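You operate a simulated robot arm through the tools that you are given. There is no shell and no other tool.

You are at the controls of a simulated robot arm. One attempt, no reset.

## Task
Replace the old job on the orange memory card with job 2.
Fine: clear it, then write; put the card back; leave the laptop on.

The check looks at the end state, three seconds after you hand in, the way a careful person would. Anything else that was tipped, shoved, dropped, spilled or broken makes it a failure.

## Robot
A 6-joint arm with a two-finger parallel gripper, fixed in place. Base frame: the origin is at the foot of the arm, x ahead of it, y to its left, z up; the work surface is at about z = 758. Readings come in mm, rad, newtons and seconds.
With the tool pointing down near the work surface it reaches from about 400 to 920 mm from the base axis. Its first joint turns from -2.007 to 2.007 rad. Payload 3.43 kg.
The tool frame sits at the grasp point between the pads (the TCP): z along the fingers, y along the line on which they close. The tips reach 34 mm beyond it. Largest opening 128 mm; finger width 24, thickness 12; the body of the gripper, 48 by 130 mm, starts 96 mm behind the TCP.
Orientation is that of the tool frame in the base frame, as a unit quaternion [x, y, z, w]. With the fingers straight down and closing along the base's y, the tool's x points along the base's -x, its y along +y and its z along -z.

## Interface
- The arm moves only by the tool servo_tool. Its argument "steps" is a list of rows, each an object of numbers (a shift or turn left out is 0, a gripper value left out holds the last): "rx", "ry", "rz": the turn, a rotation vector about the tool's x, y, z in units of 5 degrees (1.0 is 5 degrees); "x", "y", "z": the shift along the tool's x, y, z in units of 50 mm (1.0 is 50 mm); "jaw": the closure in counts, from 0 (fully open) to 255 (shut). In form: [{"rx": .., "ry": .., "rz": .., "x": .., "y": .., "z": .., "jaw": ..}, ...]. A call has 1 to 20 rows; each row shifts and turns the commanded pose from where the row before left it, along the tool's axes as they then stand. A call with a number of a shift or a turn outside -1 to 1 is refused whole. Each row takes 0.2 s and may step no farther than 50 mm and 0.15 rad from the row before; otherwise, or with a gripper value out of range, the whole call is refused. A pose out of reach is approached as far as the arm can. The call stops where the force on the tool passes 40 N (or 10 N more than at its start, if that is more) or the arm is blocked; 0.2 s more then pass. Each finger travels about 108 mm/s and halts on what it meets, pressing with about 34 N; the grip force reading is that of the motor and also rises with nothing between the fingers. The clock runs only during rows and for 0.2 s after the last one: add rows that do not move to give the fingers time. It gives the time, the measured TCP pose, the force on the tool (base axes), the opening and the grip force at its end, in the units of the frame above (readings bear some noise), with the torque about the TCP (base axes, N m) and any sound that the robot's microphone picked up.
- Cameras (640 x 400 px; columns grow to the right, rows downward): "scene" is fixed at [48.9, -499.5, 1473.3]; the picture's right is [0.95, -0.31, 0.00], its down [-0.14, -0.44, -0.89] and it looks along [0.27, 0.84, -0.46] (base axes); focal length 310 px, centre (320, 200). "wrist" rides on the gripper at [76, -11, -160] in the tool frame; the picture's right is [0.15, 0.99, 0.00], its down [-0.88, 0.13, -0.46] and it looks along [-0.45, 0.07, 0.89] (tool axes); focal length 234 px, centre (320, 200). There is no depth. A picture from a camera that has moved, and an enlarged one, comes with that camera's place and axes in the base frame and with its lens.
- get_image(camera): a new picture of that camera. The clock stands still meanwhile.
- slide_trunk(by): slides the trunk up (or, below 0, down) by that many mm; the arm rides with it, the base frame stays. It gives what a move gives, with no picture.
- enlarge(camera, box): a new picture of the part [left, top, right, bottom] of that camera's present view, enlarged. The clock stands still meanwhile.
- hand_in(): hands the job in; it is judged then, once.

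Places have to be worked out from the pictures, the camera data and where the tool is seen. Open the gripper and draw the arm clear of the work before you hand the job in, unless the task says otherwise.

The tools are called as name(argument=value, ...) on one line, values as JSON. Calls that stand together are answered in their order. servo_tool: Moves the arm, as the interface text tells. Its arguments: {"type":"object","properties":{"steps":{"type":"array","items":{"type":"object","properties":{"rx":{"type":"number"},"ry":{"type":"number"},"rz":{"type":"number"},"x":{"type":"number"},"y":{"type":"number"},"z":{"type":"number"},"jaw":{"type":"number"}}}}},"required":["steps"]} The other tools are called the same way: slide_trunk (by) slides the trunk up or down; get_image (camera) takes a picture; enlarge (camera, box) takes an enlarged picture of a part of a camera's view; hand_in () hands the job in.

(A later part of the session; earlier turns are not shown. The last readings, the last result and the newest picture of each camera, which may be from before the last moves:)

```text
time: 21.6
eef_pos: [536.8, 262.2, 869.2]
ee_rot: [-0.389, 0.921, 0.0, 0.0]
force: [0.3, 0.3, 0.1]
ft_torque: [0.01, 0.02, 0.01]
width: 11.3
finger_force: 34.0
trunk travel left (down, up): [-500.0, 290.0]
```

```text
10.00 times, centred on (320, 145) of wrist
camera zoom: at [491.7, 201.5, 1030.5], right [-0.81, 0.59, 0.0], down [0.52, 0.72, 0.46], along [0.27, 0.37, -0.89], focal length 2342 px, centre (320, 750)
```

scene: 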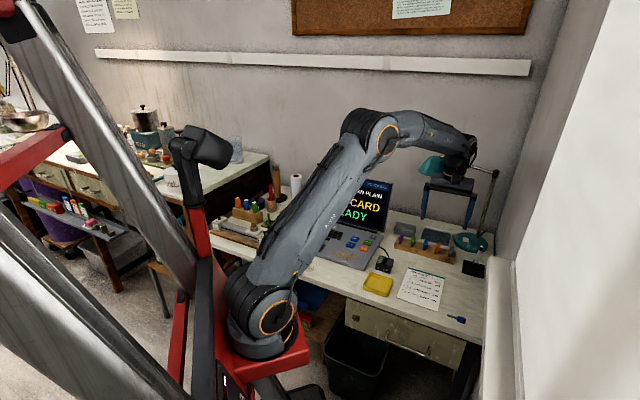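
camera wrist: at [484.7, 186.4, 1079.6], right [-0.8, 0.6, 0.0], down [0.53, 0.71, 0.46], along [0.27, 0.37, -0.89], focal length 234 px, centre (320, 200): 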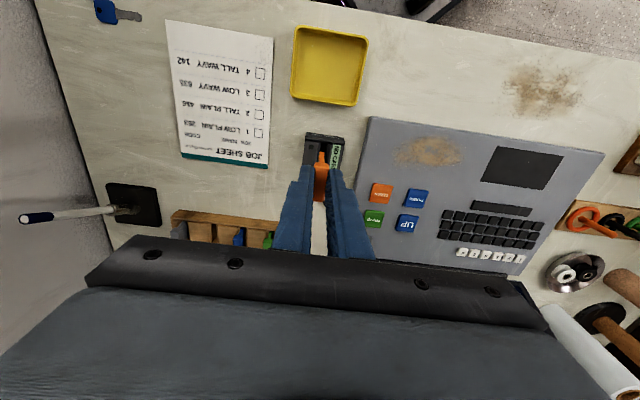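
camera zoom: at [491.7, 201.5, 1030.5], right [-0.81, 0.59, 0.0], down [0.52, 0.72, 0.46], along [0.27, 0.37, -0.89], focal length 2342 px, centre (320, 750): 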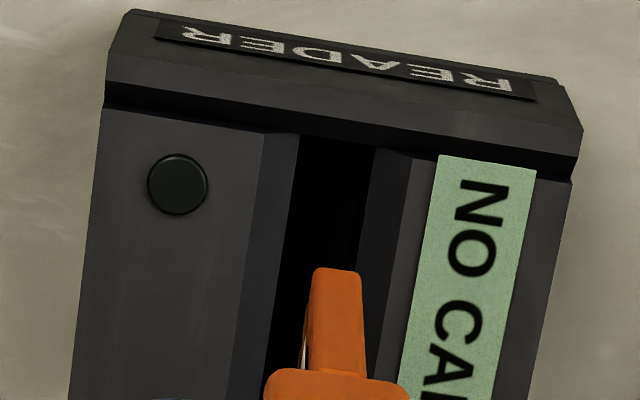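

Both cameras agree the blade is now aligned with the slot to about 0.5 mm, with margin front and back. I lower 24 mm, so that the blade tip just reaches the reader top, and recheck.

servo_tool(steps=[{"y": -0.01, "z": 0.16}, {"z": 0.16}, {"z": 0.16}, {}, {}])

enlarge(camera="scene", box=[375, 240, 400, 275])

enlarge(camera="wrist", box=[295, 125, 345, 165])

```text
time: 22.8
eef_pos: [535.6, 261.9, 842.3]
ee_rot: [-0.389, 0.921, 0.0, 0.0]
force: [0.5, -0.8, 0.5]
ft_torque: [-0.02, 0.02, 0.0]
width: 11.3
finger_force: 33.9
trunk travel left (down, up): [-500.0, 290.0]
```

```text
11.43 times, centred on (388, 258) of scene
camera zoom: at [48.9, -499.5, 1473.3], right [0.95, -0.31, 0.0], down [-0.14, -0.44, -0.89], along [0.27, 0.84, -0.46], focal length 3538 px, centre (-451, -457)
```

zoom: 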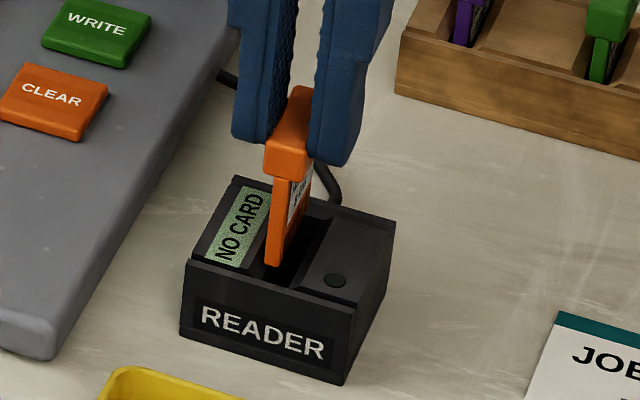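

```text
10.00 times, centred on (320, 145) of wrist
camera zoom: at [489.0, 200.9, 1003.8], right [-0.81, 0.59, 0.0], down [0.52, 0.72, 0.46], along [0.27, 0.37, -0.89], focal length 2342 px, centre (320, 750)
```

zoom: 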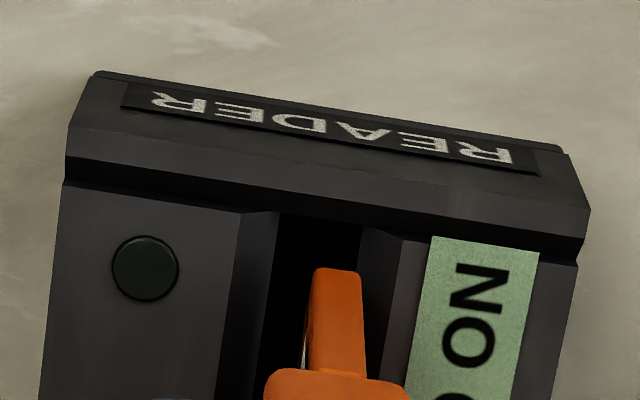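

The arm drifted about 2 mm during the descent; the blade is now 2 mm off toward +y. I correct y by -2 mm and x by -2 mm at this height and recheck before inserting.

servo_tool(steps=[{"x": -0.04, "y": -0.04}, {}, {}, {}])

enlarge(camera="scene", box=[375, 240, 400, 275])

enlarge(camera="wrist", box=[295, 125, 345, 165])

```text
time: 23.8
eef_pos: [537.6, 261.2, 841.9]
ee_rot: [-0.388, 0.922, 0.001, 0.001]
force: [0.4, -0.9, -0.6]
ft_torque: [0.02, -0.04, 0.04]
width: 11.3
finger_force: 34.2
trunk travel left (down, up): [-500.0, 290.0]
```

```text
11.43 times, centred on (388, 258) of scene
camera zoom: at [48.9, -499.5, 1473.3], right [0.95, -0.31, 0.0], down [-0.14, -0.44, -0.89], along [0.27, 0.84, -0.46], focal length 3538 px, centre (-451, -457)
```

zoom: 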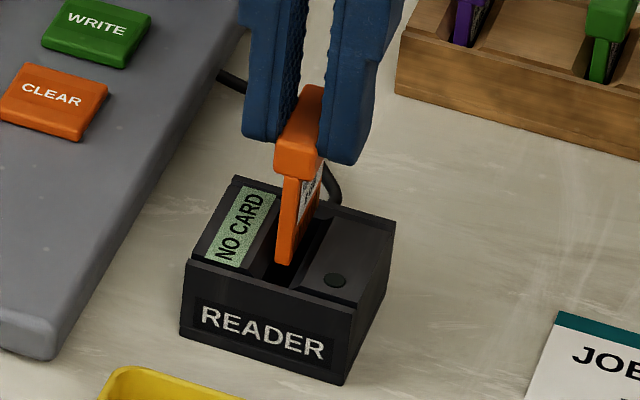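

```text
10.00 times, centred on (320, 145) of wrist
camera zoom: at [492.5, 200.8, 1003.4], right [-0.81, 0.59, 0.0], down [0.52, 0.72, 0.46], along [0.27, 0.37, -0.89], focal length 2342 px, centre (320, 750)
```

zoom: 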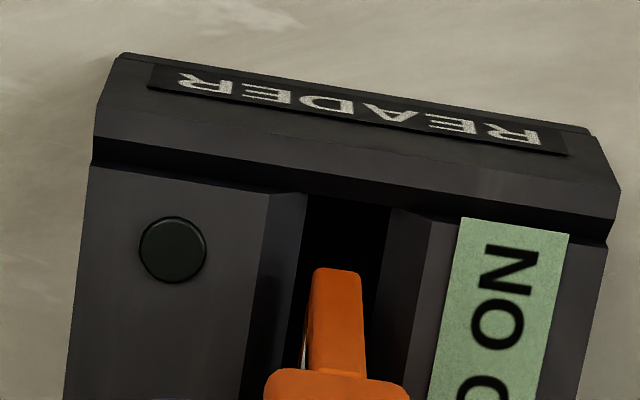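

Aligned to about 0.5 mm. I now lower 10 mm into the throat, watching force.

servo_tool(steps=[{"z": 0.06}, {"z": 0.06}, {"z": 0.08}, {}, {}])

enlarge(camera="scene", box=[375, 240, 400, 275])

enlarge(camera="wrist", box=[295, 125, 345, 165])

```text
time: 25.0
eef_pos: [537.0, 262.0, 829.6]
ee_rot: [-0.39, 0.921, 0.0, -0.002]
force: [-3.2, -5.9, -3.6]
ft_torque: [-0.35, 0.29, -0.02]
width: 11.1
finger_force: 34.4
trunk travel left (down, up): [-500.0, 290.0]
```

```text
11.43 times, centred on (388, 258) of scene
camera zoom: at [48.9, -499.5, 1473.3], right [0.95, -0.31, 0.0], down [-0.14, -0.44, -0.89], along [0.27, 0.84, -0.46], focal length 3538 px, centre (-451, -457)
```

zoom: 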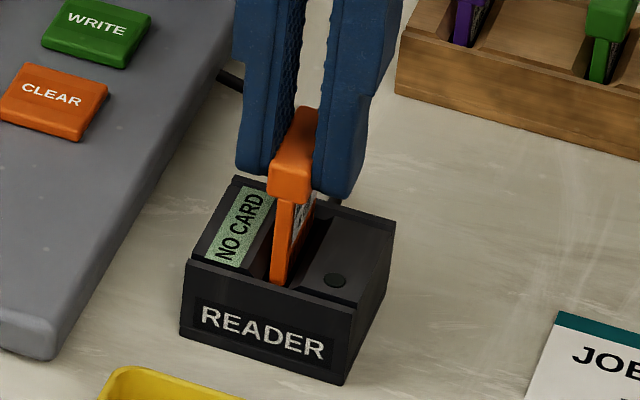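

```text
10.00 times, centred on (320, 145) of wrist
camera zoom: at [492.3, 201.2, 991.4], right [-0.81, 0.59, 0.0], down [0.52, 0.72, 0.45], along [0.26, 0.37, -0.89], focal length 2342 px, centre (320, 750)
```

zoom: 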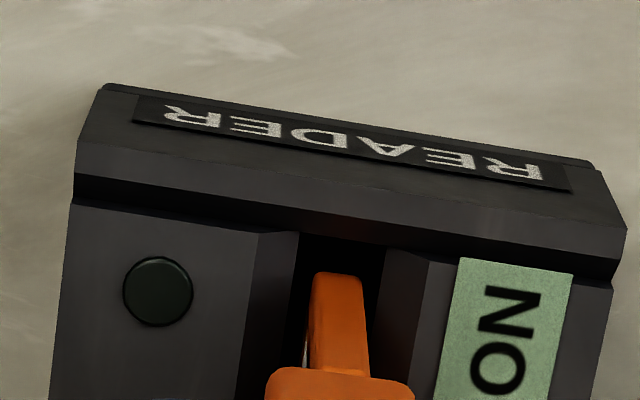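

A sideways force of about 6.5 N toward the front shows the blade's rear edge touching the slot's back end. I shift 2 mm toward the front and read the force again.

servo_tool(steps=[{"x": 0.04}, {}, {}, {}])

enlarge(camera="wrist", box=[295, 125, 345, 165])

```text
time: 26.0
eef_pos: [537.3, 260.4, 830.8]
ee_rot: [-0.389, 0.921, 0.001, 0.0]
force: [0.0, -0.4, -0.1]
ft_torque: [-0.05, 0.01, 0.01]
width: 11.0
finger_force: 34.0
trunk travel left (down, up): [-500.0, 290.0]
```

```text
10.00 times, centred on (320, 145) of wrist
camera zoom: at [491.8, 200.0, 993.3], right [-0.81, 0.59, 0.0], down [0.52, 0.72, 0.46], along [0.27, 0.37, -0.89], focal length 2342 px, centre (320, 750)
```

zoom: 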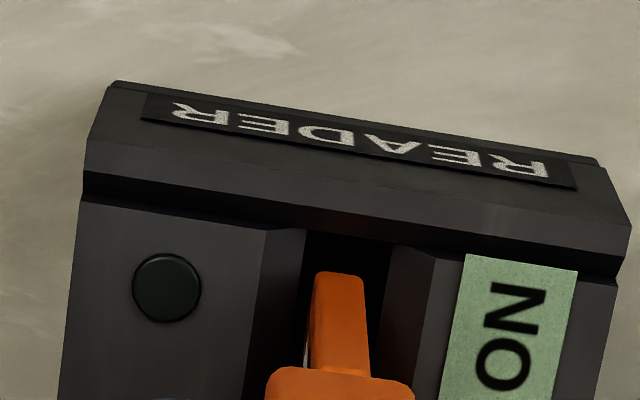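

The force is gone and the blade is in the throat. I continue down in small steps with 1 mm more front margin.

servo_tool(steps=[{"x": 0.02, "z": 0.06}, {"z": 0.06}, {}, {}])

enlarge(camera="scene", box=[375, 240, 400, 275])

```text
time: 27.0
eef_pos: [536.4, 261.3, 826.2]
ee_rot: [-0.389, 0.921, 0.0, 0.0]
force: [0.2, 0.3, 0.1]
ft_torque: [0.0, 0.0, 0.01]
width: 11.1
finger_force: 33.9
trunk travel left (down, up): [-500.0, 290.0]
```

```text
11.43 times, centred on (388, 258) of scene
camera zoom: at [48.9, -499.5, 1473.3], right [0.95, -0.31, 0.0], down [-0.14, -0.44, -0.89], along [0.27, 0.84, -0.46], focal length 3538 px, centre (-451, -457)
```

zoom: 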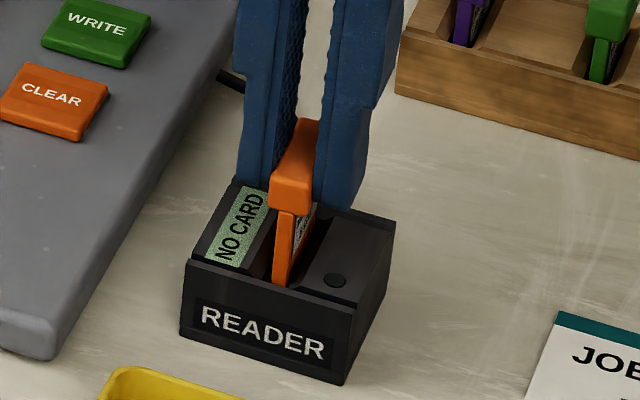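

No contact yet and the display still says NO CARD. I keep lowering gently.

servo_tool(steps=[{"z": 0.05}, {"z": 0.05}, {}, {}])

enlarge(camera="scene", box=[375, 240, 400, 275])

enlarge(camera="wrist", box=[280, 115, 360, 180])

```text
time: 28.0
eef_pos: [535.7, 259.7, 819.4]
ee_rot: [-0.389, 0.921, 0.0, 0.001]
force: [0.7, 1.3, 0.7]
ft_torque: [-0.02, -0.01, -0.01]
width: 11.2
finger_force: 33.8
trunk travel left (down, up): [-500.0, 290.0]
```

```text
11.43 times, centred on (388, 258) of scene
camera zoom: at [48.9, -499.5, 1473.3], right [0.95, -0.31, 0.0], down [-0.14, -0.44, -0.89], along [0.27, 0.84, -0.46], focal length 3538 px, centre (-451, -457)
```

zoom: 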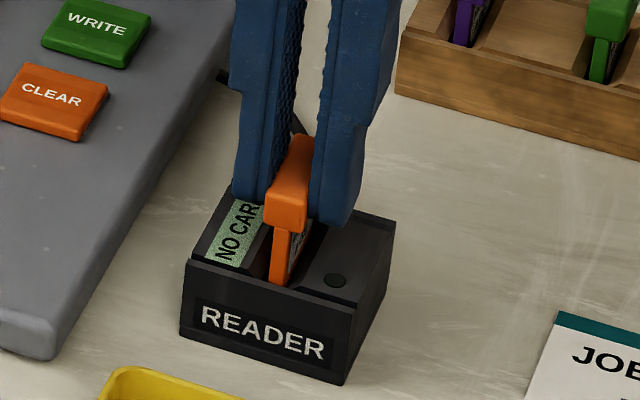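

```text
6.15 times, centred on (320, 148) of wrist
camera zoom: at [490.5, 199.1, 981.7], right [-0.81, 0.59, 0.0], down [0.52, 0.72, 0.46], along [0.27, 0.37, -0.89], focal length 1441 px, centre (320, 523)
```

zoom: 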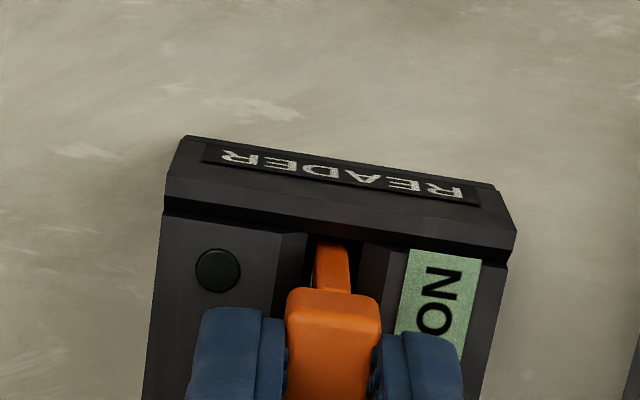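

Small force from the front side only (about 1.4 N). I back off 1 mm along x and keep lowering.

servo_tool(steps=[{"x": -0.02, "z": 0.04}, {"z": 0.04}, {}, {}])

enlarge(camera="scene", box=[375, 240, 400, 275])

```text
time: 29.0
eef_pos: [536.0, 261.2, 816.5]
ee_rot: [-0.389, 0.921, -0.001, 0.0]
force: [0.3, -0.1, 1.0]
ft_torque: [0.03, -0.01, -0.02]
width: 11.2
finger_force: 33.9
trunk travel left (down, up): [-500.0, 290.0]
```

```text
11.43 times, centred on (388, 258) of scene
camera zoom: at [48.9, -499.5, 1473.3], right [0.95, -0.31, 0.0], down [-0.14, -0.44, -0.89], along [0.27, 0.84, -0.46], focal length 3538 px, centre (-451, -457)
```

zoom: 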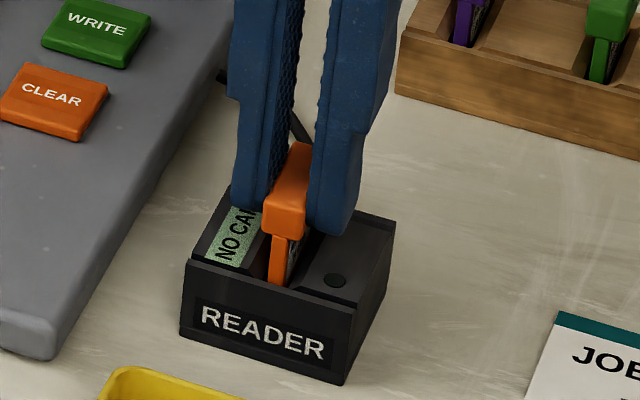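

Still free. I lower another 4 mm with the fingertips still above the reader's top.

servo_tool(steps=[{"z": 0.04}, {"z": 0.04}, {}, {}])

enlarge(camera="scene", box=[375, 240, 400, 275])

enlarge(camera="wrist", box=[280, 115, 360, 180])

```text
time: 30.0
eef_pos: [537.0, 261.5, 812.8]
ee_rot: [-0.389, 0.921, 0.0, 0.0]
force: [0.3, -0.5, 2.2]
ft_torque: [-0.02, 0.03, 0.03]
width: 11.0
finger_force: 34.1
trunk travel left (down, up): [-500.0, 290.0]
```

```text
11.43 times, centred on (388, 258) of scene
camera zoom: at [48.9, -499.5, 1473.3], right [0.95, -0.31, 0.0], down [-0.14, -0.44, -0.89], along [0.27, 0.84, -0.46], focal length 3538 px, centre (-451, -457)
```

zoom: 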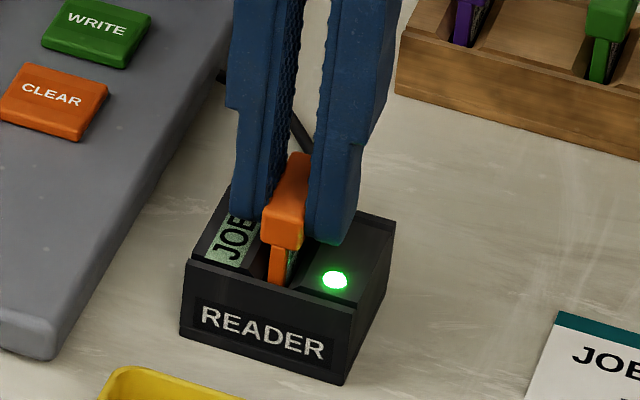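

```text
6.15 times, centred on (320, 148) of wrist
camera zoom: at [490.8, 200.1, 974.0], right [-0.81, 0.59, 0.0], down [0.52, 0.72, 0.46], along [0.27, 0.37, -0.89], focal length 1441 px, centre (320, 523)
```

zoom: 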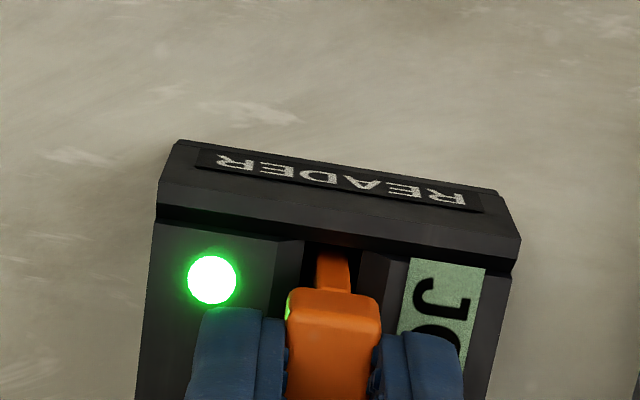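

The reader's lamp turned green and its display shows "JOB…": the card is recognised. I press 1 mm more to see whether it is on the slot floor.

servo_tool(steps=[{"z": 0.03}, {}, {}])

get_image(camera="scene")

```text
time: 30.8
eef_pos: [537.2, 262.3, 811.7]
ee_rot: [-0.39, 0.921, 0.001, 0.001]
force: [-1.4, -1.2, 15.7]
ft_torque: [-0.21, 0.25, -0.02]
width: 11.2
finger_force: 34.1
trunk travel left (down, up): [-500.0, 290.0]
```

```text
taken
```

scene: 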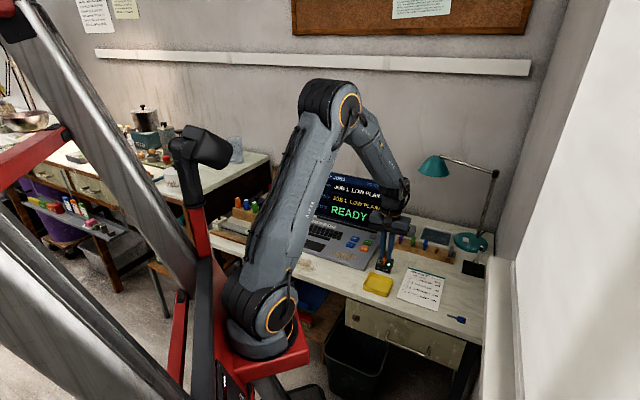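

It is seated (15.7 N). I relieve 1.5 mm, open to about 30 mm, wait, then rise straight up.

servo_tool(steps=[{"z": -0.03}, {}, {"jaw": 215}, {"jaw": 195}, {}, {}])

enlarge(camera="scene", box=[375, 240, 400, 275])

enlarge(camera="wrist", box=[280, 115, 360, 180])

```text
time: 32.2
eef_pos: [537.2, 261.5, 812.5]
ee_rot: [-0.389, 0.921, 0.001, 0.0]
force: [-0.6, -0.9, 0.6]
ft_torque: [0.02, 0.02, 0.01]
width: 30.0
finger_force: 0.0
trunk travel left (down, up): [-500.0, 290.0]
```

```text
11.43 times, centred on (388, 258) of scene
camera zoom: at [48.9, -499.5, 1473.3], right [0.95, -0.31, 0.0], down [-0.14, -0.44, -0.89], along [0.27, 0.84, -0.46], focal length 3538 px, centre (-451, -457)
```

zoom: 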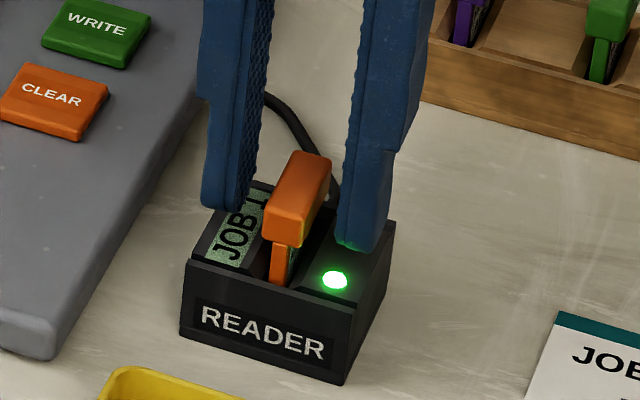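

```text
6.15 times, centred on (320, 148) of wrist
camera zoom: at [491.3, 200.4, 974.2], right [-0.81, 0.59, 0.0], down [0.52, 0.72, 0.46], along [0.27, 0.37, -0.89], focal length 1441 px, centre (320, 523)
```

zoom: 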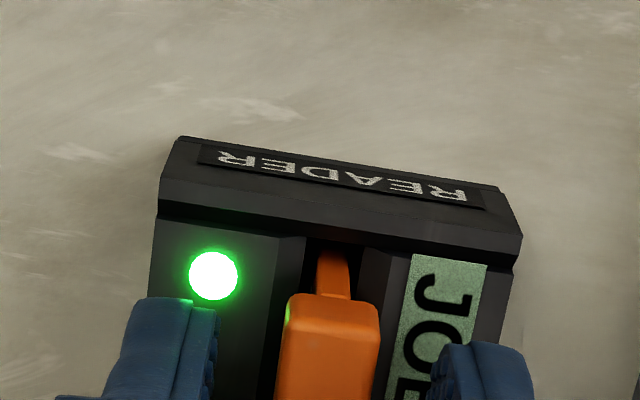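

Released cleanly; the card stands in the reader. I lift 100 mm and read the screen.

servo_tool(steps=[{"z": -0.2}, {"z": -0.4}, {"z": -0.7}, {"z": -0.7}, {}])

enlarge(camera="scene", box=[300, 160, 400, 240])

get_image(camera="wrist")

```text
time: 33.4
eef_pos: [535.7, 260.6, 912.6]
ee_rot: [-0.389, 0.921, 0.0, 0.0]
force: [-1.3, 0.7, -0.6]
ft_torque: [0.0, 0.02, -0.02]
width: 30.1
finger_force: 0.1
trunk travel left (down, up): [-500.0, 290.0]
```

```text
5.00 times, centred on (350, 200) of scene
camera zoom: at [48.9, -499.5, 1473.3], right [0.95, -0.31, 0.0], down [-0.14, -0.44, -0.89], along [0.27, 0.84, -0.46], focal length 1548 px, centre (170, 200)
```

zoom: 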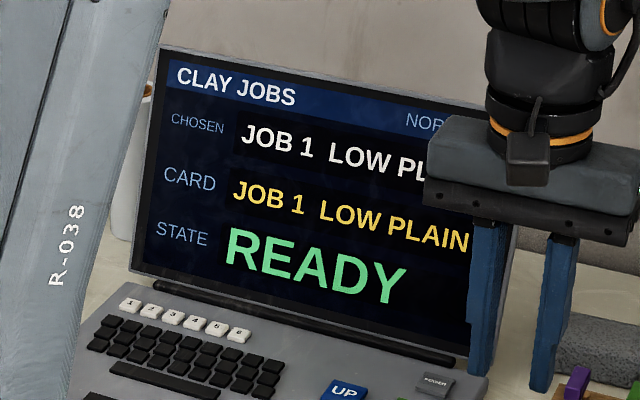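

```text
taken
camera wrist: at [490.1, 198.9, 1074.2], right [-0.81, 0.59, 0.0], down [0.52, 0.72, 0.46], along [0.27, 0.37, -0.89], focal length 234 px, centre (320, 200)
```

wrist: 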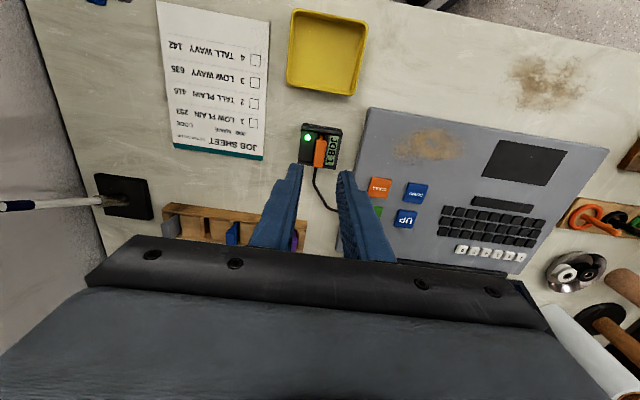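

The screen reads CHOSEN: JOB 1, CARD: JOB 1 LOW PLAIN, READY. Next I need CLEAR, choose job 2, WRITE; I zoom in on the keys to locate them.

enlarge(camera="wrist", box=[350, 150, 470, 250])

enlarge(camera="scene", box=[335, 225, 385, 260])

```text
4.00 times, centred on (410, 200) of wrist
camera zoom: at [490.1, 198.9, 1074.2], right [-0.81, 0.59, 0.0], down [0.52, 0.72, 0.46], along [0.27, 0.37, -0.89], focal length 937 px, centre (-40, 200)
```

zoom: 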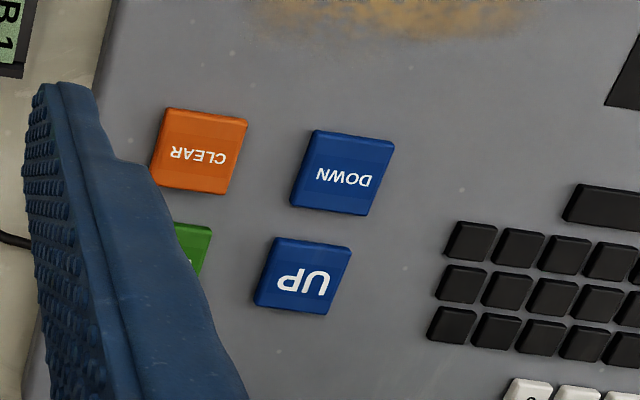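

```text
11.43 times, centred on (360, 242) of scene
camera zoom: at [48.9, -499.5, 1473.3], right [0.95, -0.31, 0.0], down [-0.14, -0.44, -0.89], along [0.27, 0.84, -0.46], focal length 3538 px, centre (-137, -286)
```

zoom: 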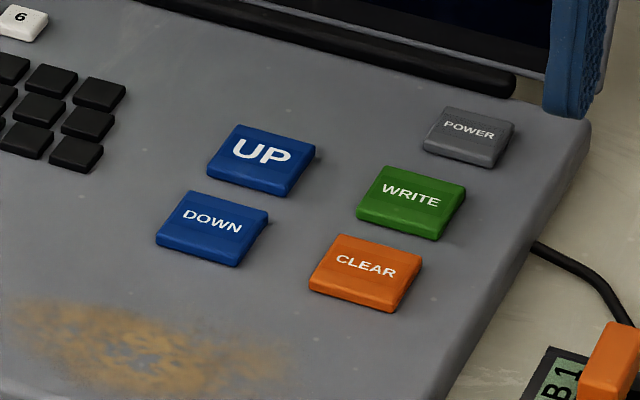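

CLEAR is at about (501, 360, 768), the keys are about 26 mm wide with 44–54 mm pitch, so closed fingertips fit one key. I shut the jaws and move over CLEAR.

servo_tool(steps=[{"x": -0.313, "y": 0.624, "jaw": 255}, {"x": -0.313, "y": 0.624}, {"x": -0.313, "y": 0.624}, {}, {"z": 0.7}, {"z": 0.6}, {}])

get_image(camera="wrist")

enlarge(camera="scene", box=[330, 200, 400, 270])

```text
time: 35.0
eef_pos: [502.7, 362.8, 846.4]
ee_rot: [-0.388, 0.921, -0.001, 0.0]
force: [0.2, 0.1, 0.2]
ft_torque: [-0.02, -0.01, 0.04]
width: 0.0
finger_force: 33.2
trunk travel left (down, up): [-500.0, 290.0]
```

```text
taken
camera wrist: at [457.8, 300.2, 1008.3], right [-0.81, 0.59, 0.0], down [0.52, 0.72, 0.46], along [0.27, 0.37, -0.89], focal length 234 px, centre (320, 200)
```

wrist: 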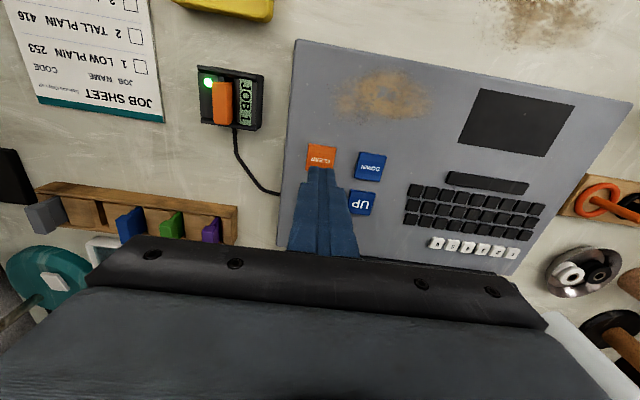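

```text
5.71 times, centred on (365, 235) of scene
camera zoom: at [48.9, -499.5, 1473.3], right [0.95, -0.31, 0.0], down [-0.14, -0.44, -0.89], along [0.27, 0.84, -0.46], focal length 1769 px, centre (63, 0)
```

zoom: 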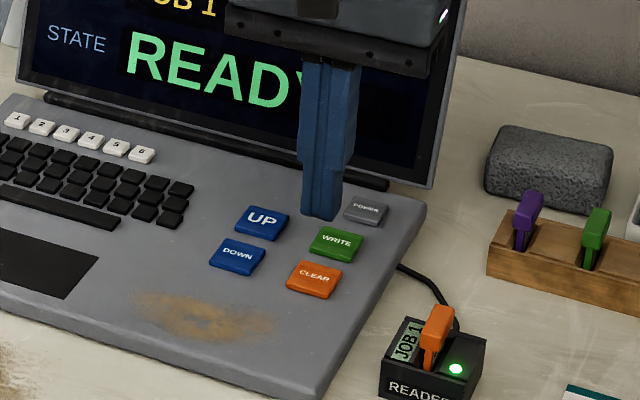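

I zoom in to refine the fingertip position against CLEAR.

enlarge(camera="wrist", box=[280, 130, 380, 200])

```text
5.71 times, centred on (330, 165) of wrist
camera zoom: at [457.8, 300.2, 1008.3], right [-0.81, 0.59, 0.0], down [0.52, 0.72, 0.46], along [0.27, 0.37, -0.89], focal length 1338 px, centre (263, 400)
```

zoom: 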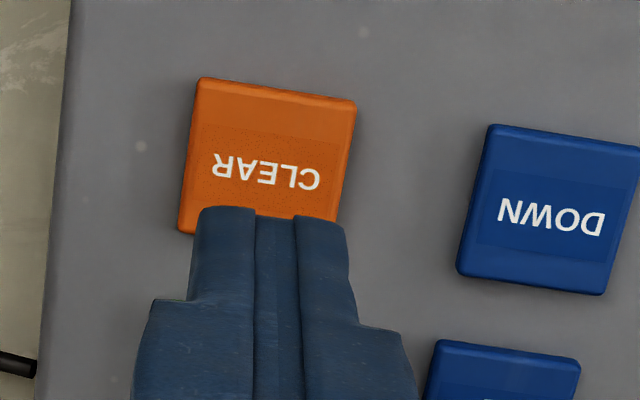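

The tips are within 2 mm of the key centre. I nudge by that and descend 36 mm, then look again before pressing.

servo_tool(steps=[{"x": 0.04, "y": 0.015}, {"z": 0.36}, {"z": 0.36}, {}, {}])

enlarge(camera="wrist", box=[280, 130, 380, 200])

enlarge(camera="scene", box=[340, 220, 390, 265])

```text
time: 36.2
eef_pos: [499.5, 360.4, 811.4]
ee_rot: [-0.39, 0.921, -0.001, 0.0]
force: [-0.3, -0.3, -0.5]
ft_torque: [-0.04, 0.0, -0.03]
width: 0.0
finger_force: 32.8
trunk travel left (down, up): [-500.0, 290.0]
```

```text
5.71 times, centred on (330, 165) of wrist
camera zoom: at [455.0, 299.5, 973.0], right [-0.81, 0.59, 0.0], down [0.52, 0.72, 0.46], along [0.27, 0.37, -0.89], focal length 1338 px, centre (263, 400)
```

zoom: 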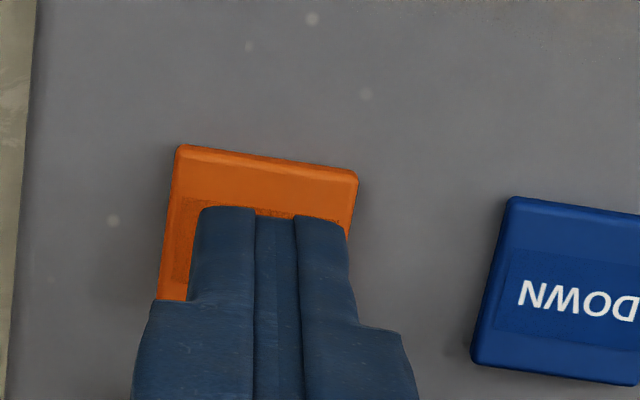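

```text
8.89 times, centred on (365, 242) of scene
camera zoom: at [48.9, -499.5, 1473.3], right [0.95, -0.31, 0.0], down [-0.14, -0.44, -0.89], along [0.27, 0.84, -0.46], focal length 2752 px, centre (-80, -178)
```

zoom: 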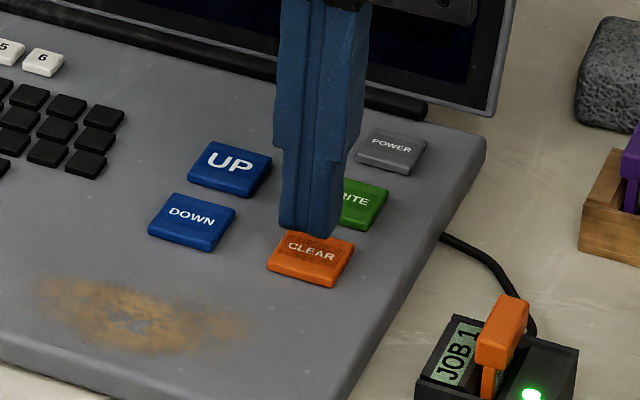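

Centred over CLEAR with about 10 mm to go. I lower in small steps until contact.

servo_tool(steps=[{"z": 0.08}, {"z": 0.06}, {}])

enlarge(camera="scene", box=[310, 170, 400, 260])

```text
time: 37.0
eef_pos: [500.2, 359.9, 803.6]
ee_rot: [-0.39, 0.921, 0.001, 0.0]
force: [-0.1, 0.1, 0.2]
ft_torque: [-0.02, -0.01, 0.03]
width: 0.2
finger_force: 33.0
trunk travel left (down, up): [-500.0, 290.0]
```

```text
4.44 times, centred on (355, 215) of scene
camera zoom: at [48.9, -499.5, 1473.3], right [0.95, -0.31, 0.0], down [-0.14, -0.44, -0.89], along [0.27, 0.84, -0.46], focal length 1376 px, centre (164, 133)
```

zoom: 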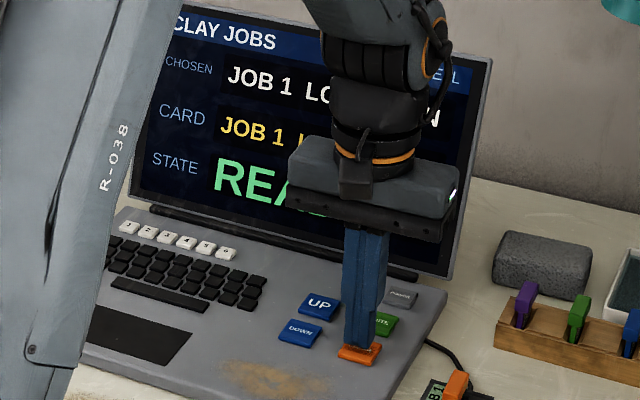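

Nearly touching, no force yet. I go down 2 mm at a time.

servo_tool(steps=[{"z": 0.04}, {"z": 0.03}, {}])

enlarge(camera="scene", box=[310, 170, 400, 260])

```text
time: 37.8
eef_pos: [501.0, 359.2, 801.3]
ee_rot: [-0.39, 0.921, 0.0, 0.0]
force: [0.6, -0.8, 0.3]
ft_torque: [-0.02, 0.0, 0.0]
width: 0.0
finger_force: 33.1
trunk travel left (down, up): [-500.0, 290.0]
```

```text
4.44 times, centred on (355, 215) of scene
camera zoom: at [48.9, -499.5, 1473.3], right [0.95, -0.31, 0.0], down [-0.14, -0.44, -0.89], along [0.27, 0.84, -0.46], focal length 1376 px, centre (164, 133)
```

zoom: 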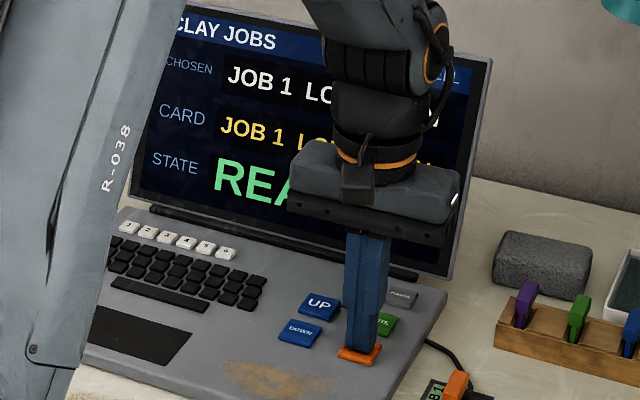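

servo_tool(steps=[{"z": 0.03}, {"z": 0.03}, {}])

enlarge(camera="scene", box=[310, 170, 400, 260])

```text
time: 38.6
eef_pos: [501.6, 358.1, 798.1]
ee_rot: [-0.389, 0.921, 0.0, 0.0]
force: [0.4, 0.2, -0.5]
ft_torque: [-0.01, -0.03, 0.01]
width: 0.2
finger_force: 32.9
trunk travel left (down, up): [-500.0, 290.0]
```

```text
4.44 times, centred on (355, 215) of scene
camera zoom: at [48.9, -499.5, 1473.3], right [0.95, -0.31, 0.0], down [-0.14, -0.44, -0.89], along [0.27, 0.84, -0.46], focal length 1376 px, centre (164, 133)
```

zoom: 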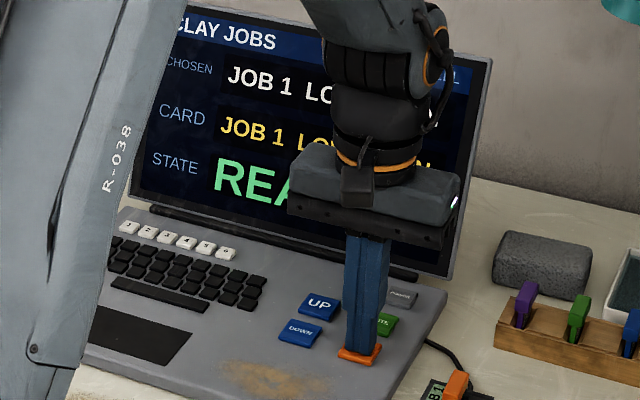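

Still no contact force at tip z ≈ 765. I continue in 1.5 mm steps.

servo_tool(steps=[{"z": 0.03}, {"z": 0.03}, {}])

enlarge(camera="scene", box=[310, 170, 400, 260])

enlarge(camera="wrist", box=[280, 130, 380, 200])

```text
time: 39.4
eef_pos: [500.5, 359.2, 795.3]
ee_rot: [-0.388, 0.922, -0.001, 0.0]
force: [-0.5, 0.0, 1.2]
ft_torque: [-0.03, 0.03, -0.01]
width: 0.0
finger_force: 32.9
trunk travel left (down, up): [-500.0, 290.0]
heard: click
```

```text
4.44 times, centred on (355, 215) of scene
camera zoom: at [48.9, -499.5, 1473.3], right [0.95, -0.31, 0.0], down [-0.14, -0.44, -0.89], along [0.27, 0.84, -0.46], focal length 1376 px, centre (164, 133)
```

zoom: 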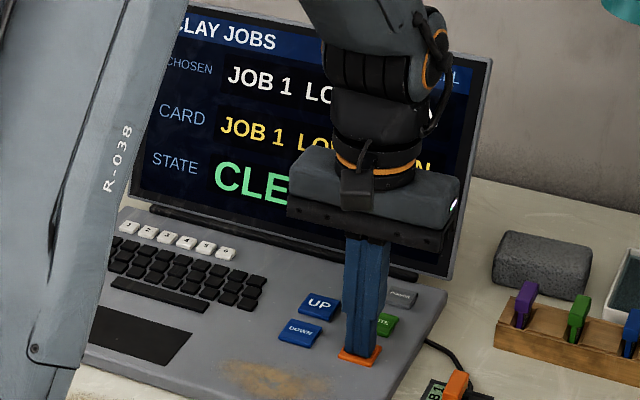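

```text
5.71 times, centred on (330, 165) of wrist
camera zoom: at [456.1, 297.9, 956.9], right [-0.81, 0.59, 0.0], down [0.52, 0.72, 0.46], along [0.27, 0.37, -0.89], focal length 1338 px, centre (263, 400)
```

zoom: 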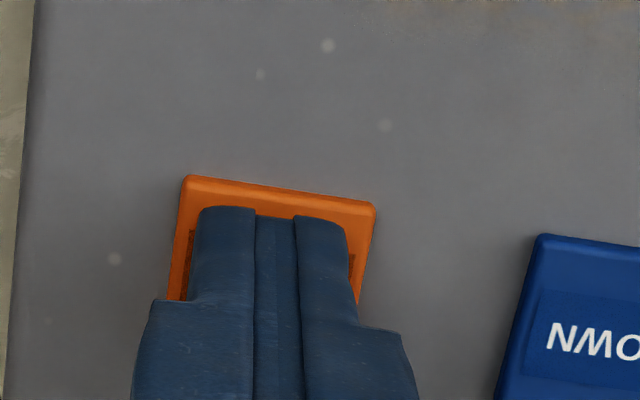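

A click, and STATE changed to "CLE…". I raise off the key and read the screen.

servo_tool(steps=[{"z": -0.2}, {"z": -0.6}, {"z": -0.6}, {}])

enlarge(camera="scene", box=[300, 160, 400, 240])

enlarge(camera="scene", box=[370, 245, 405, 280])

```text
time: 40.4
eef_pos: [501.5, 359.9, 863.5]
ee_rot: [-0.389, 0.921, 0.0, -0.001]
force: [0.0, 0.3, 0.2]
ft_torque: [0.0, 0.03, -0.02]
width: 0.1
finger_force: 33.0
trunk travel left (down, up): [-500.0, 290.0]
```

```text
5.00 times, centred on (350, 200) of scene
camera zoom: at [48.9, -499.5, 1473.3], right [0.95, -0.31, 0.0], down [-0.14, -0.44, -0.89], along [0.27, 0.84, -0.46], focal length 1548 px, centre (170, 200)
```

zoom: 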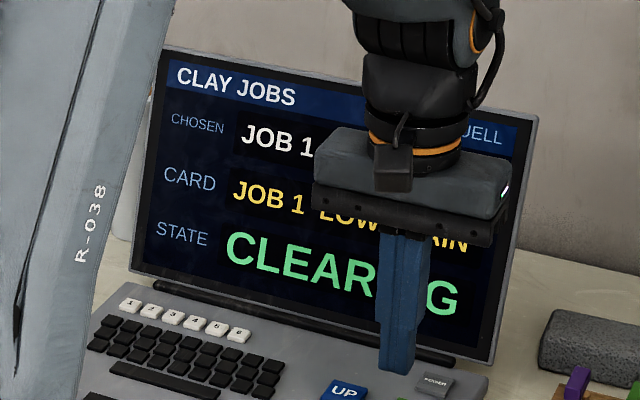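

```text
11.43 times, centred on (388, 262) of scene
camera zoom: at [48.9, -499.5, 1473.3], right [0.95, -0.31, 0.0], down [-0.14, -0.44, -0.89], along [0.27, 0.84, -0.46], focal length 3538 px, centre (-451, -514)
```

zoom: 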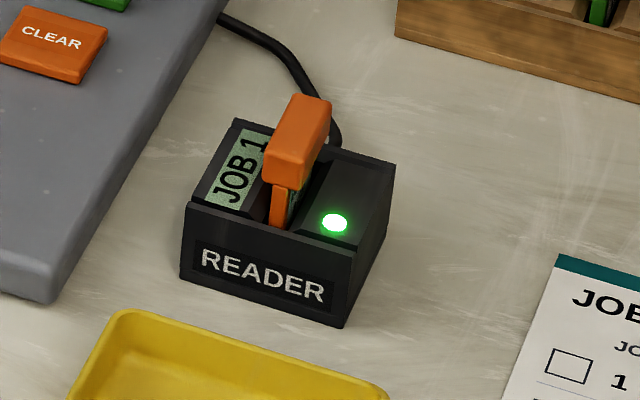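

It says CLEARING; the clock only runs in moves, so I wait about 3 s in place.

servo_tool(steps=[{}, {}, {}, {}, {}, {}, {}, {}, {}, {}, {}, {}, {}, {}, {}])

enlarge(camera="scene", box=[300, 160, 400, 240])

```text
time: 43.6
eef_pos: [502.4, 358.1, 863.9]
ee_rot: [-0.388, 0.921, 0.0, 0.0]
force: [0.3, 0.1, 0.2]
ft_torque: [-0.02, 0.03, -0.01]
width: 0.0
finger_force: 33.3
trunk travel left (down, up): [-500.0, 290.0]
```

```text
5.00 times, centred on (350, 200) of scene
camera zoom: at [48.9, -499.5, 1473.3], right [0.95, -0.31, 0.0], down [-0.14, -0.44, -0.89], along [0.27, 0.84, -0.46], focal length 1548 px, centre (170, 200)
```

zoom: 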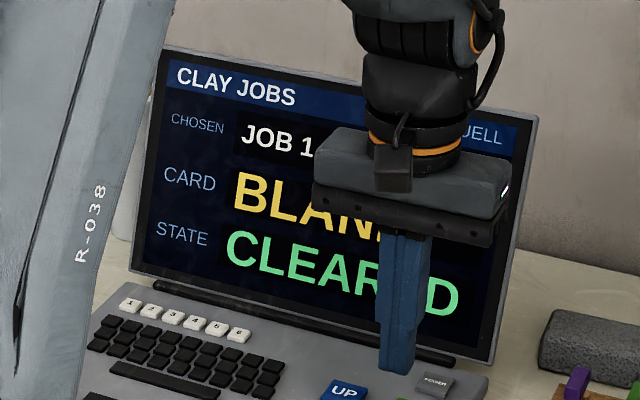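

CARD: BLANK, STATE: CLEARED. Now I choose job 2: DOWN lies 53 mm along tool +y; I move over it and descend partly.

servo_tool(steps=[{"x": -0.012, "y": 0.53}, {"x": -0.013, "y": 0.53}, {}, {"z": 0.5}, {"z": 0.5}, {}, {}])

enlarge(camera="wrist", box=[280, 130, 380, 200])

enlarge(camera="scene", box=[300, 160, 400, 260])

```text
time: 45.2
eef_pos: [463.6, 395.2, 814.8]
ee_rot: [-0.39, 0.921, 0.0, 0.001]
force: [-0.1, -0.1, 1.1]
ft_torque: [-0.04, 0.02, -0.01]
width: 0.0
finger_force: 33.1
trunk travel left (down, up): [-500.0, 290.0]
```

```text
5.71 times, centred on (330, 165) of wrist
camera zoom: at [417.7, 334.8, 975.5], right [-0.81, 0.59, 0.0], down [0.52, 0.72, 0.46], along [0.27, 0.37, -0.89], focal length 1338 px, centre (263, 400)
```

zoom: 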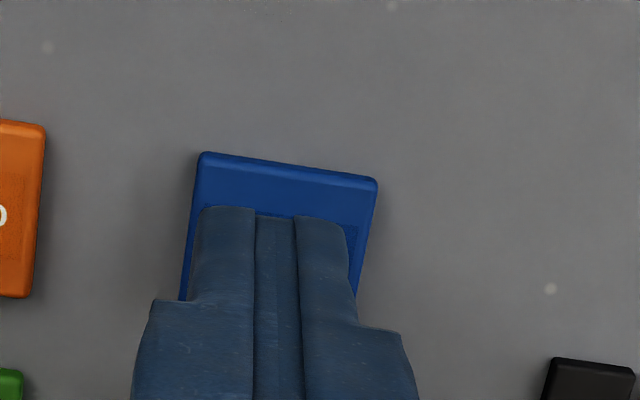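

```text
4.00 times, centred on (350, 210) of scene
camera zoom: at [48.9, -499.5, 1473.3], right [0.95, -0.31, 0.0], down [-0.14, -0.44, -0.89], along [0.27, 0.84, -0.46], focal length 1238 px, centre (200, 160)
```

zoom: 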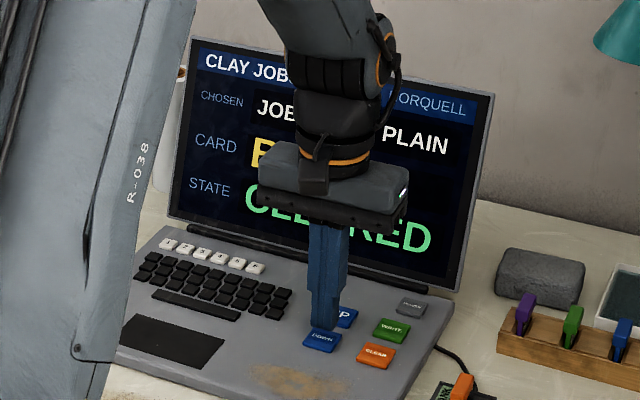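

Centred on DOWN. I lower 15 mm, then small steps to the click.

servo_tool(steps=[{"y": 0.02, "z": 0.15}, {"z": 0.13}, {"z": 0.03}, {}])

```text
time: 46.2
eef_pos: [463.4, 397.2, 800.1]
ee_rot: [-0.389, 0.921, 0.0, 0.0]
force: [-0.2, -0.2, 0.0]
ft_torque: [-0.03, 0.0, 0.01]
width: 0.0
finger_force: 32.5
trunk travel left (down, up): [-500.0, 290.0]
```

No contact yet at z ≈ 800; I continue with 1.5 mm steps.

servo_tool(steps=[{"z": 0.03}, {"z": 0.03}, {}])

```text
time: 47.0
eef_pos: [463.2, 396.5, 795.4]
ee_rot: [-0.389, 0.921, 0.0, 0.0]
force: [-0.5, 0.7, 0.4]
ft_torque: [0.0, 0.02, 0.01]
width: 0.1
finger_force: 33.3
trunk travel left (down, up): [-500.0, 290.0]
```

Still no click; another 1.5 mm.

servo_tool(steps=[{"z": 0.03}, {}, {}])

enlarge(camera="scene", box=[300, 160, 400, 260])

```text
time: 47.8
eef_pos: [463.4, 396.0, 795.0]
ee_rot: [-0.389, 0.921, 0.0, 0.0]
force: [-0.6, 0.4, 2.2]
ft_torque: [-0.01, 0.04, 0.0]
width: 0.0
finger_force: 32.6
trunk travel left (down, up): [-500.0, 290.0]
heard: click
```

```text
4.00 times, centred on (350, 210) of scene
camera zoom: at [48.9, -499.5, 1473.3], right [0.95, -0.31, 0.0], down [-0.14, -0.44, -0.89], along [0.27, 0.84, -0.46], focal length 1238 px, centre (200, 160)
```

zoom: 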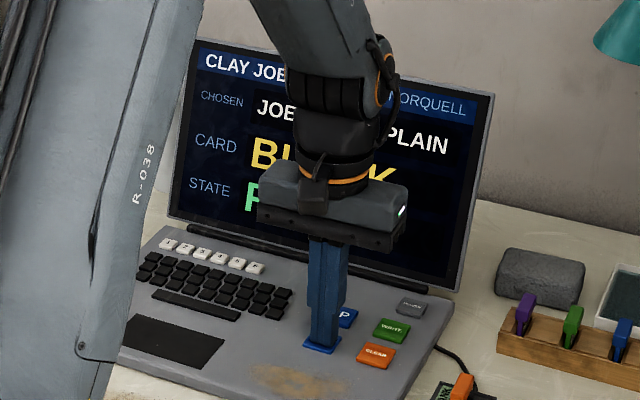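

Click heard. I raise and move back toward the CLEAR side so the screen can be read.

servo_tool(steps=[{"z": -0.3}, {"z": -0.7}, {"z": -0.4}, {"y": -0.9}, {"y": -0.9}, {"y": -0.9}, {}])

enlarge(camera="scene", box=[300, 160, 400, 260])

```text
time: 49.4
eef_pos: [560.5, 303.7, 867.4]
ee_rot: [-0.39, 0.921, 0.0, 0.0]
force: [0.2, -0.2, -0.1]
ft_torque: [0.01, 0.02, -0.01]
width: 0.0
finger_force: 33.1
trunk travel left (down, up): [-500.0, 290.0]
```

```text
4.00 times, centred on (350, 210) of scene
camera zoom: at [48.9, -499.5, 1473.3], right [0.95, -0.31, 0.0], down [-0.14, -0.44, -0.89], along [0.27, 0.84, -0.46], focal length 1238 px, centre (200, 160)
```

zoom: 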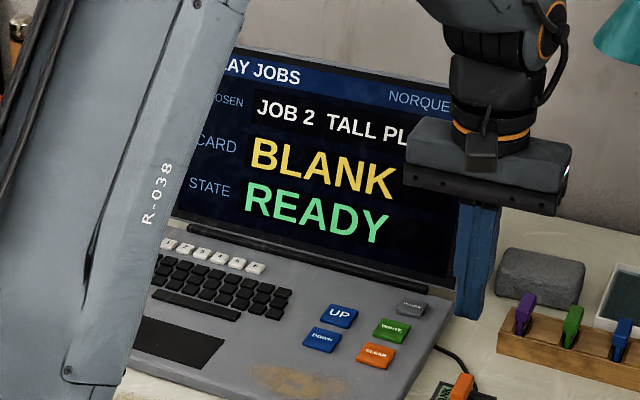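

CHOSEN is JOB 2 TALL PLAIN, CARD BLANK, READY. Now I go to WRITE, at about (532, 391), and descend partly.

servo_tool(steps=[{"x": -0.44, "y": 0.817}, {"x": -0.44, "y": 0.817}, {}, {"z": 0.5}, {"z": 0.5}, {}, {}])

enlarge(camera="wrist", box=[280, 130, 380, 200])

enlarge(camera="scene", box=[300, 160, 400, 260])

```text
time: 51.0
eef_pos: [532.6, 390.9, 814.8]
ee_rot: [-0.389, 0.921, 0.0, 0.0]
force: [0.7, 0.1, -0.8]
ft_torque: [-0.01, 0.0, 0.0]
width: 0.1
finger_force: 32.8
trunk travel left (down, up): [-500.0, 290.0]
```

```text
5.71 times, centred on (330, 165) of wrist
camera zoom: at [488.3, 329.1, 976.8], right [-0.81, 0.59, 0.0], down [0.52, 0.72, 0.46], along [0.27, 0.37, -0.89], focal length 1338 px, centre (263, 400)
```

zoom: 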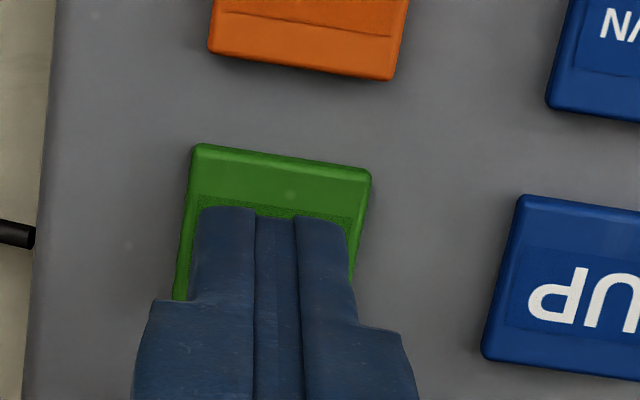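

```text
4.00 times, centred on (350, 210) of scene
camera zoom: at [48.9, -499.5, 1473.3], right [0.95, -0.31, 0.0], down [-0.14, -0.44, -0.89], along [0.27, 0.84, -0.46], focal length 1238 px, centre (200, 160)
```

zoom: 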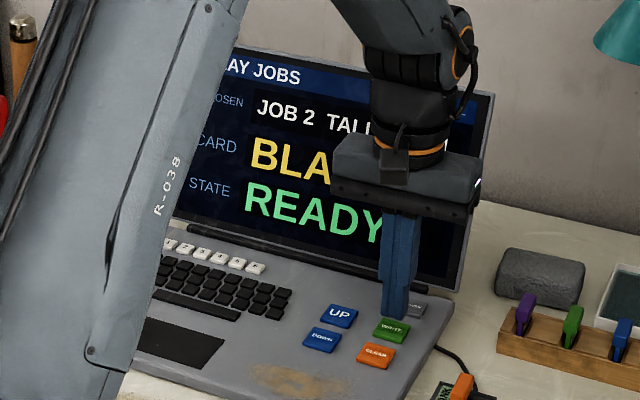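

Centred on WRITE. I lower toward the key and then in small steps to the click.

servo_tool(steps=[{"z": 0.15}, {"z": 0.13}, {"z": 0.05}, {}])

```text
time: 52.0
eef_pos: [532.6, 390.5, 798.9]
ee_rot: [-0.389, 0.921, 0.0, 0.0]
force: [0.1, -0.4, -0.7]
ft_torque: [-0.04, 0.01, 0.0]
width: 0.4
finger_force: 32.8
trunk travel left (down, up): [-500.0, 290.0]
```

Not in contact yet; continuing in 1.5 mm steps.

servo_tool(steps=[{"z": 0.03}, {"z": 0.03}, {}])

```text
time: 52.8
eef_pos: [533.1, 392.2, 793.8]
ee_rot: [-0.388, 0.922, 0.0, 0.0]
force: [0.4, -0.5, 2.2]
ft_torque: [0.03, -0.03, 0.01]
width: 0.4
finger_force: 33.0
trunk travel left (down, up): [-500.0, 290.0]
heard: click
```

Click heard on WRITE. I raise and move aside toward tool -y to read the screen, waiting for the write to finish.

servo_tool(steps=[{"z": -0.3}, {"z": -0.7}, {"z": -0.5}, {"y": -0.9}, {"y": -0.9}, {}, {}, {}, {}, {}, {}, {}, {}, {}])

enlarge(camera="scene", box=[300, 160, 400, 260])

enlarge(camera="scene", box=[370, 245, 405, 280])

```text
time: 55.8
eef_pos: [597.5, 328.4, 871.9]
ee_rot: [-0.389, 0.921, 0.0, 0.0]
force: [-0.1, -0.3, 0.9]
ft_torque: [0.0, 0.01, 0.01]
width: 0.1
finger_force: 33.7
trunk travel left (down, up): [-500.0, 290.0]
```

```text
4.00 times, centred on (350, 210) of scene
camera zoom: at [48.9, -499.5, 1473.3], right [0.95, -0.31, 0.0], down [-0.14, -0.44, -0.89], along [0.27, 0.84, -0.46], focal length 1238 px, centre (200, 160)
```

zoom: 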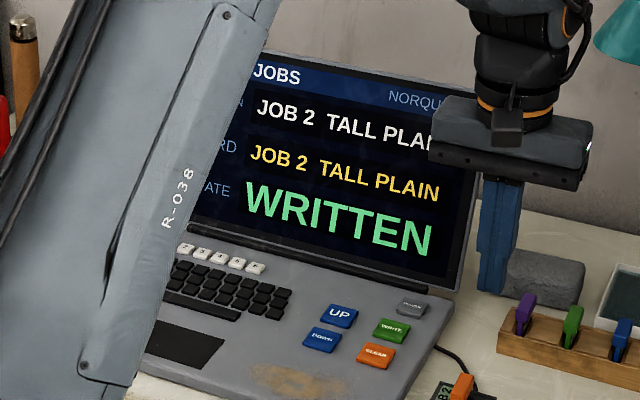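

```text
11.43 times, centred on (388, 262) of scene
camera zoom: at [48.9, -499.5, 1473.3], right [0.95, -0.31, 0.0], down [-0.14, -0.44, -0.89], along [0.27, 0.84, -0.46], focal length 3538 px, centre (-451, -514)
```

zoom: 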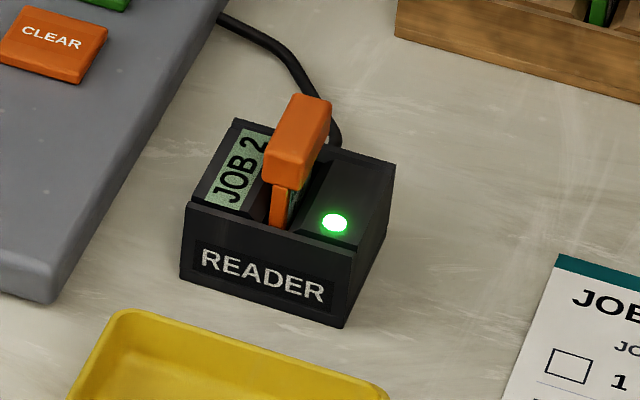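

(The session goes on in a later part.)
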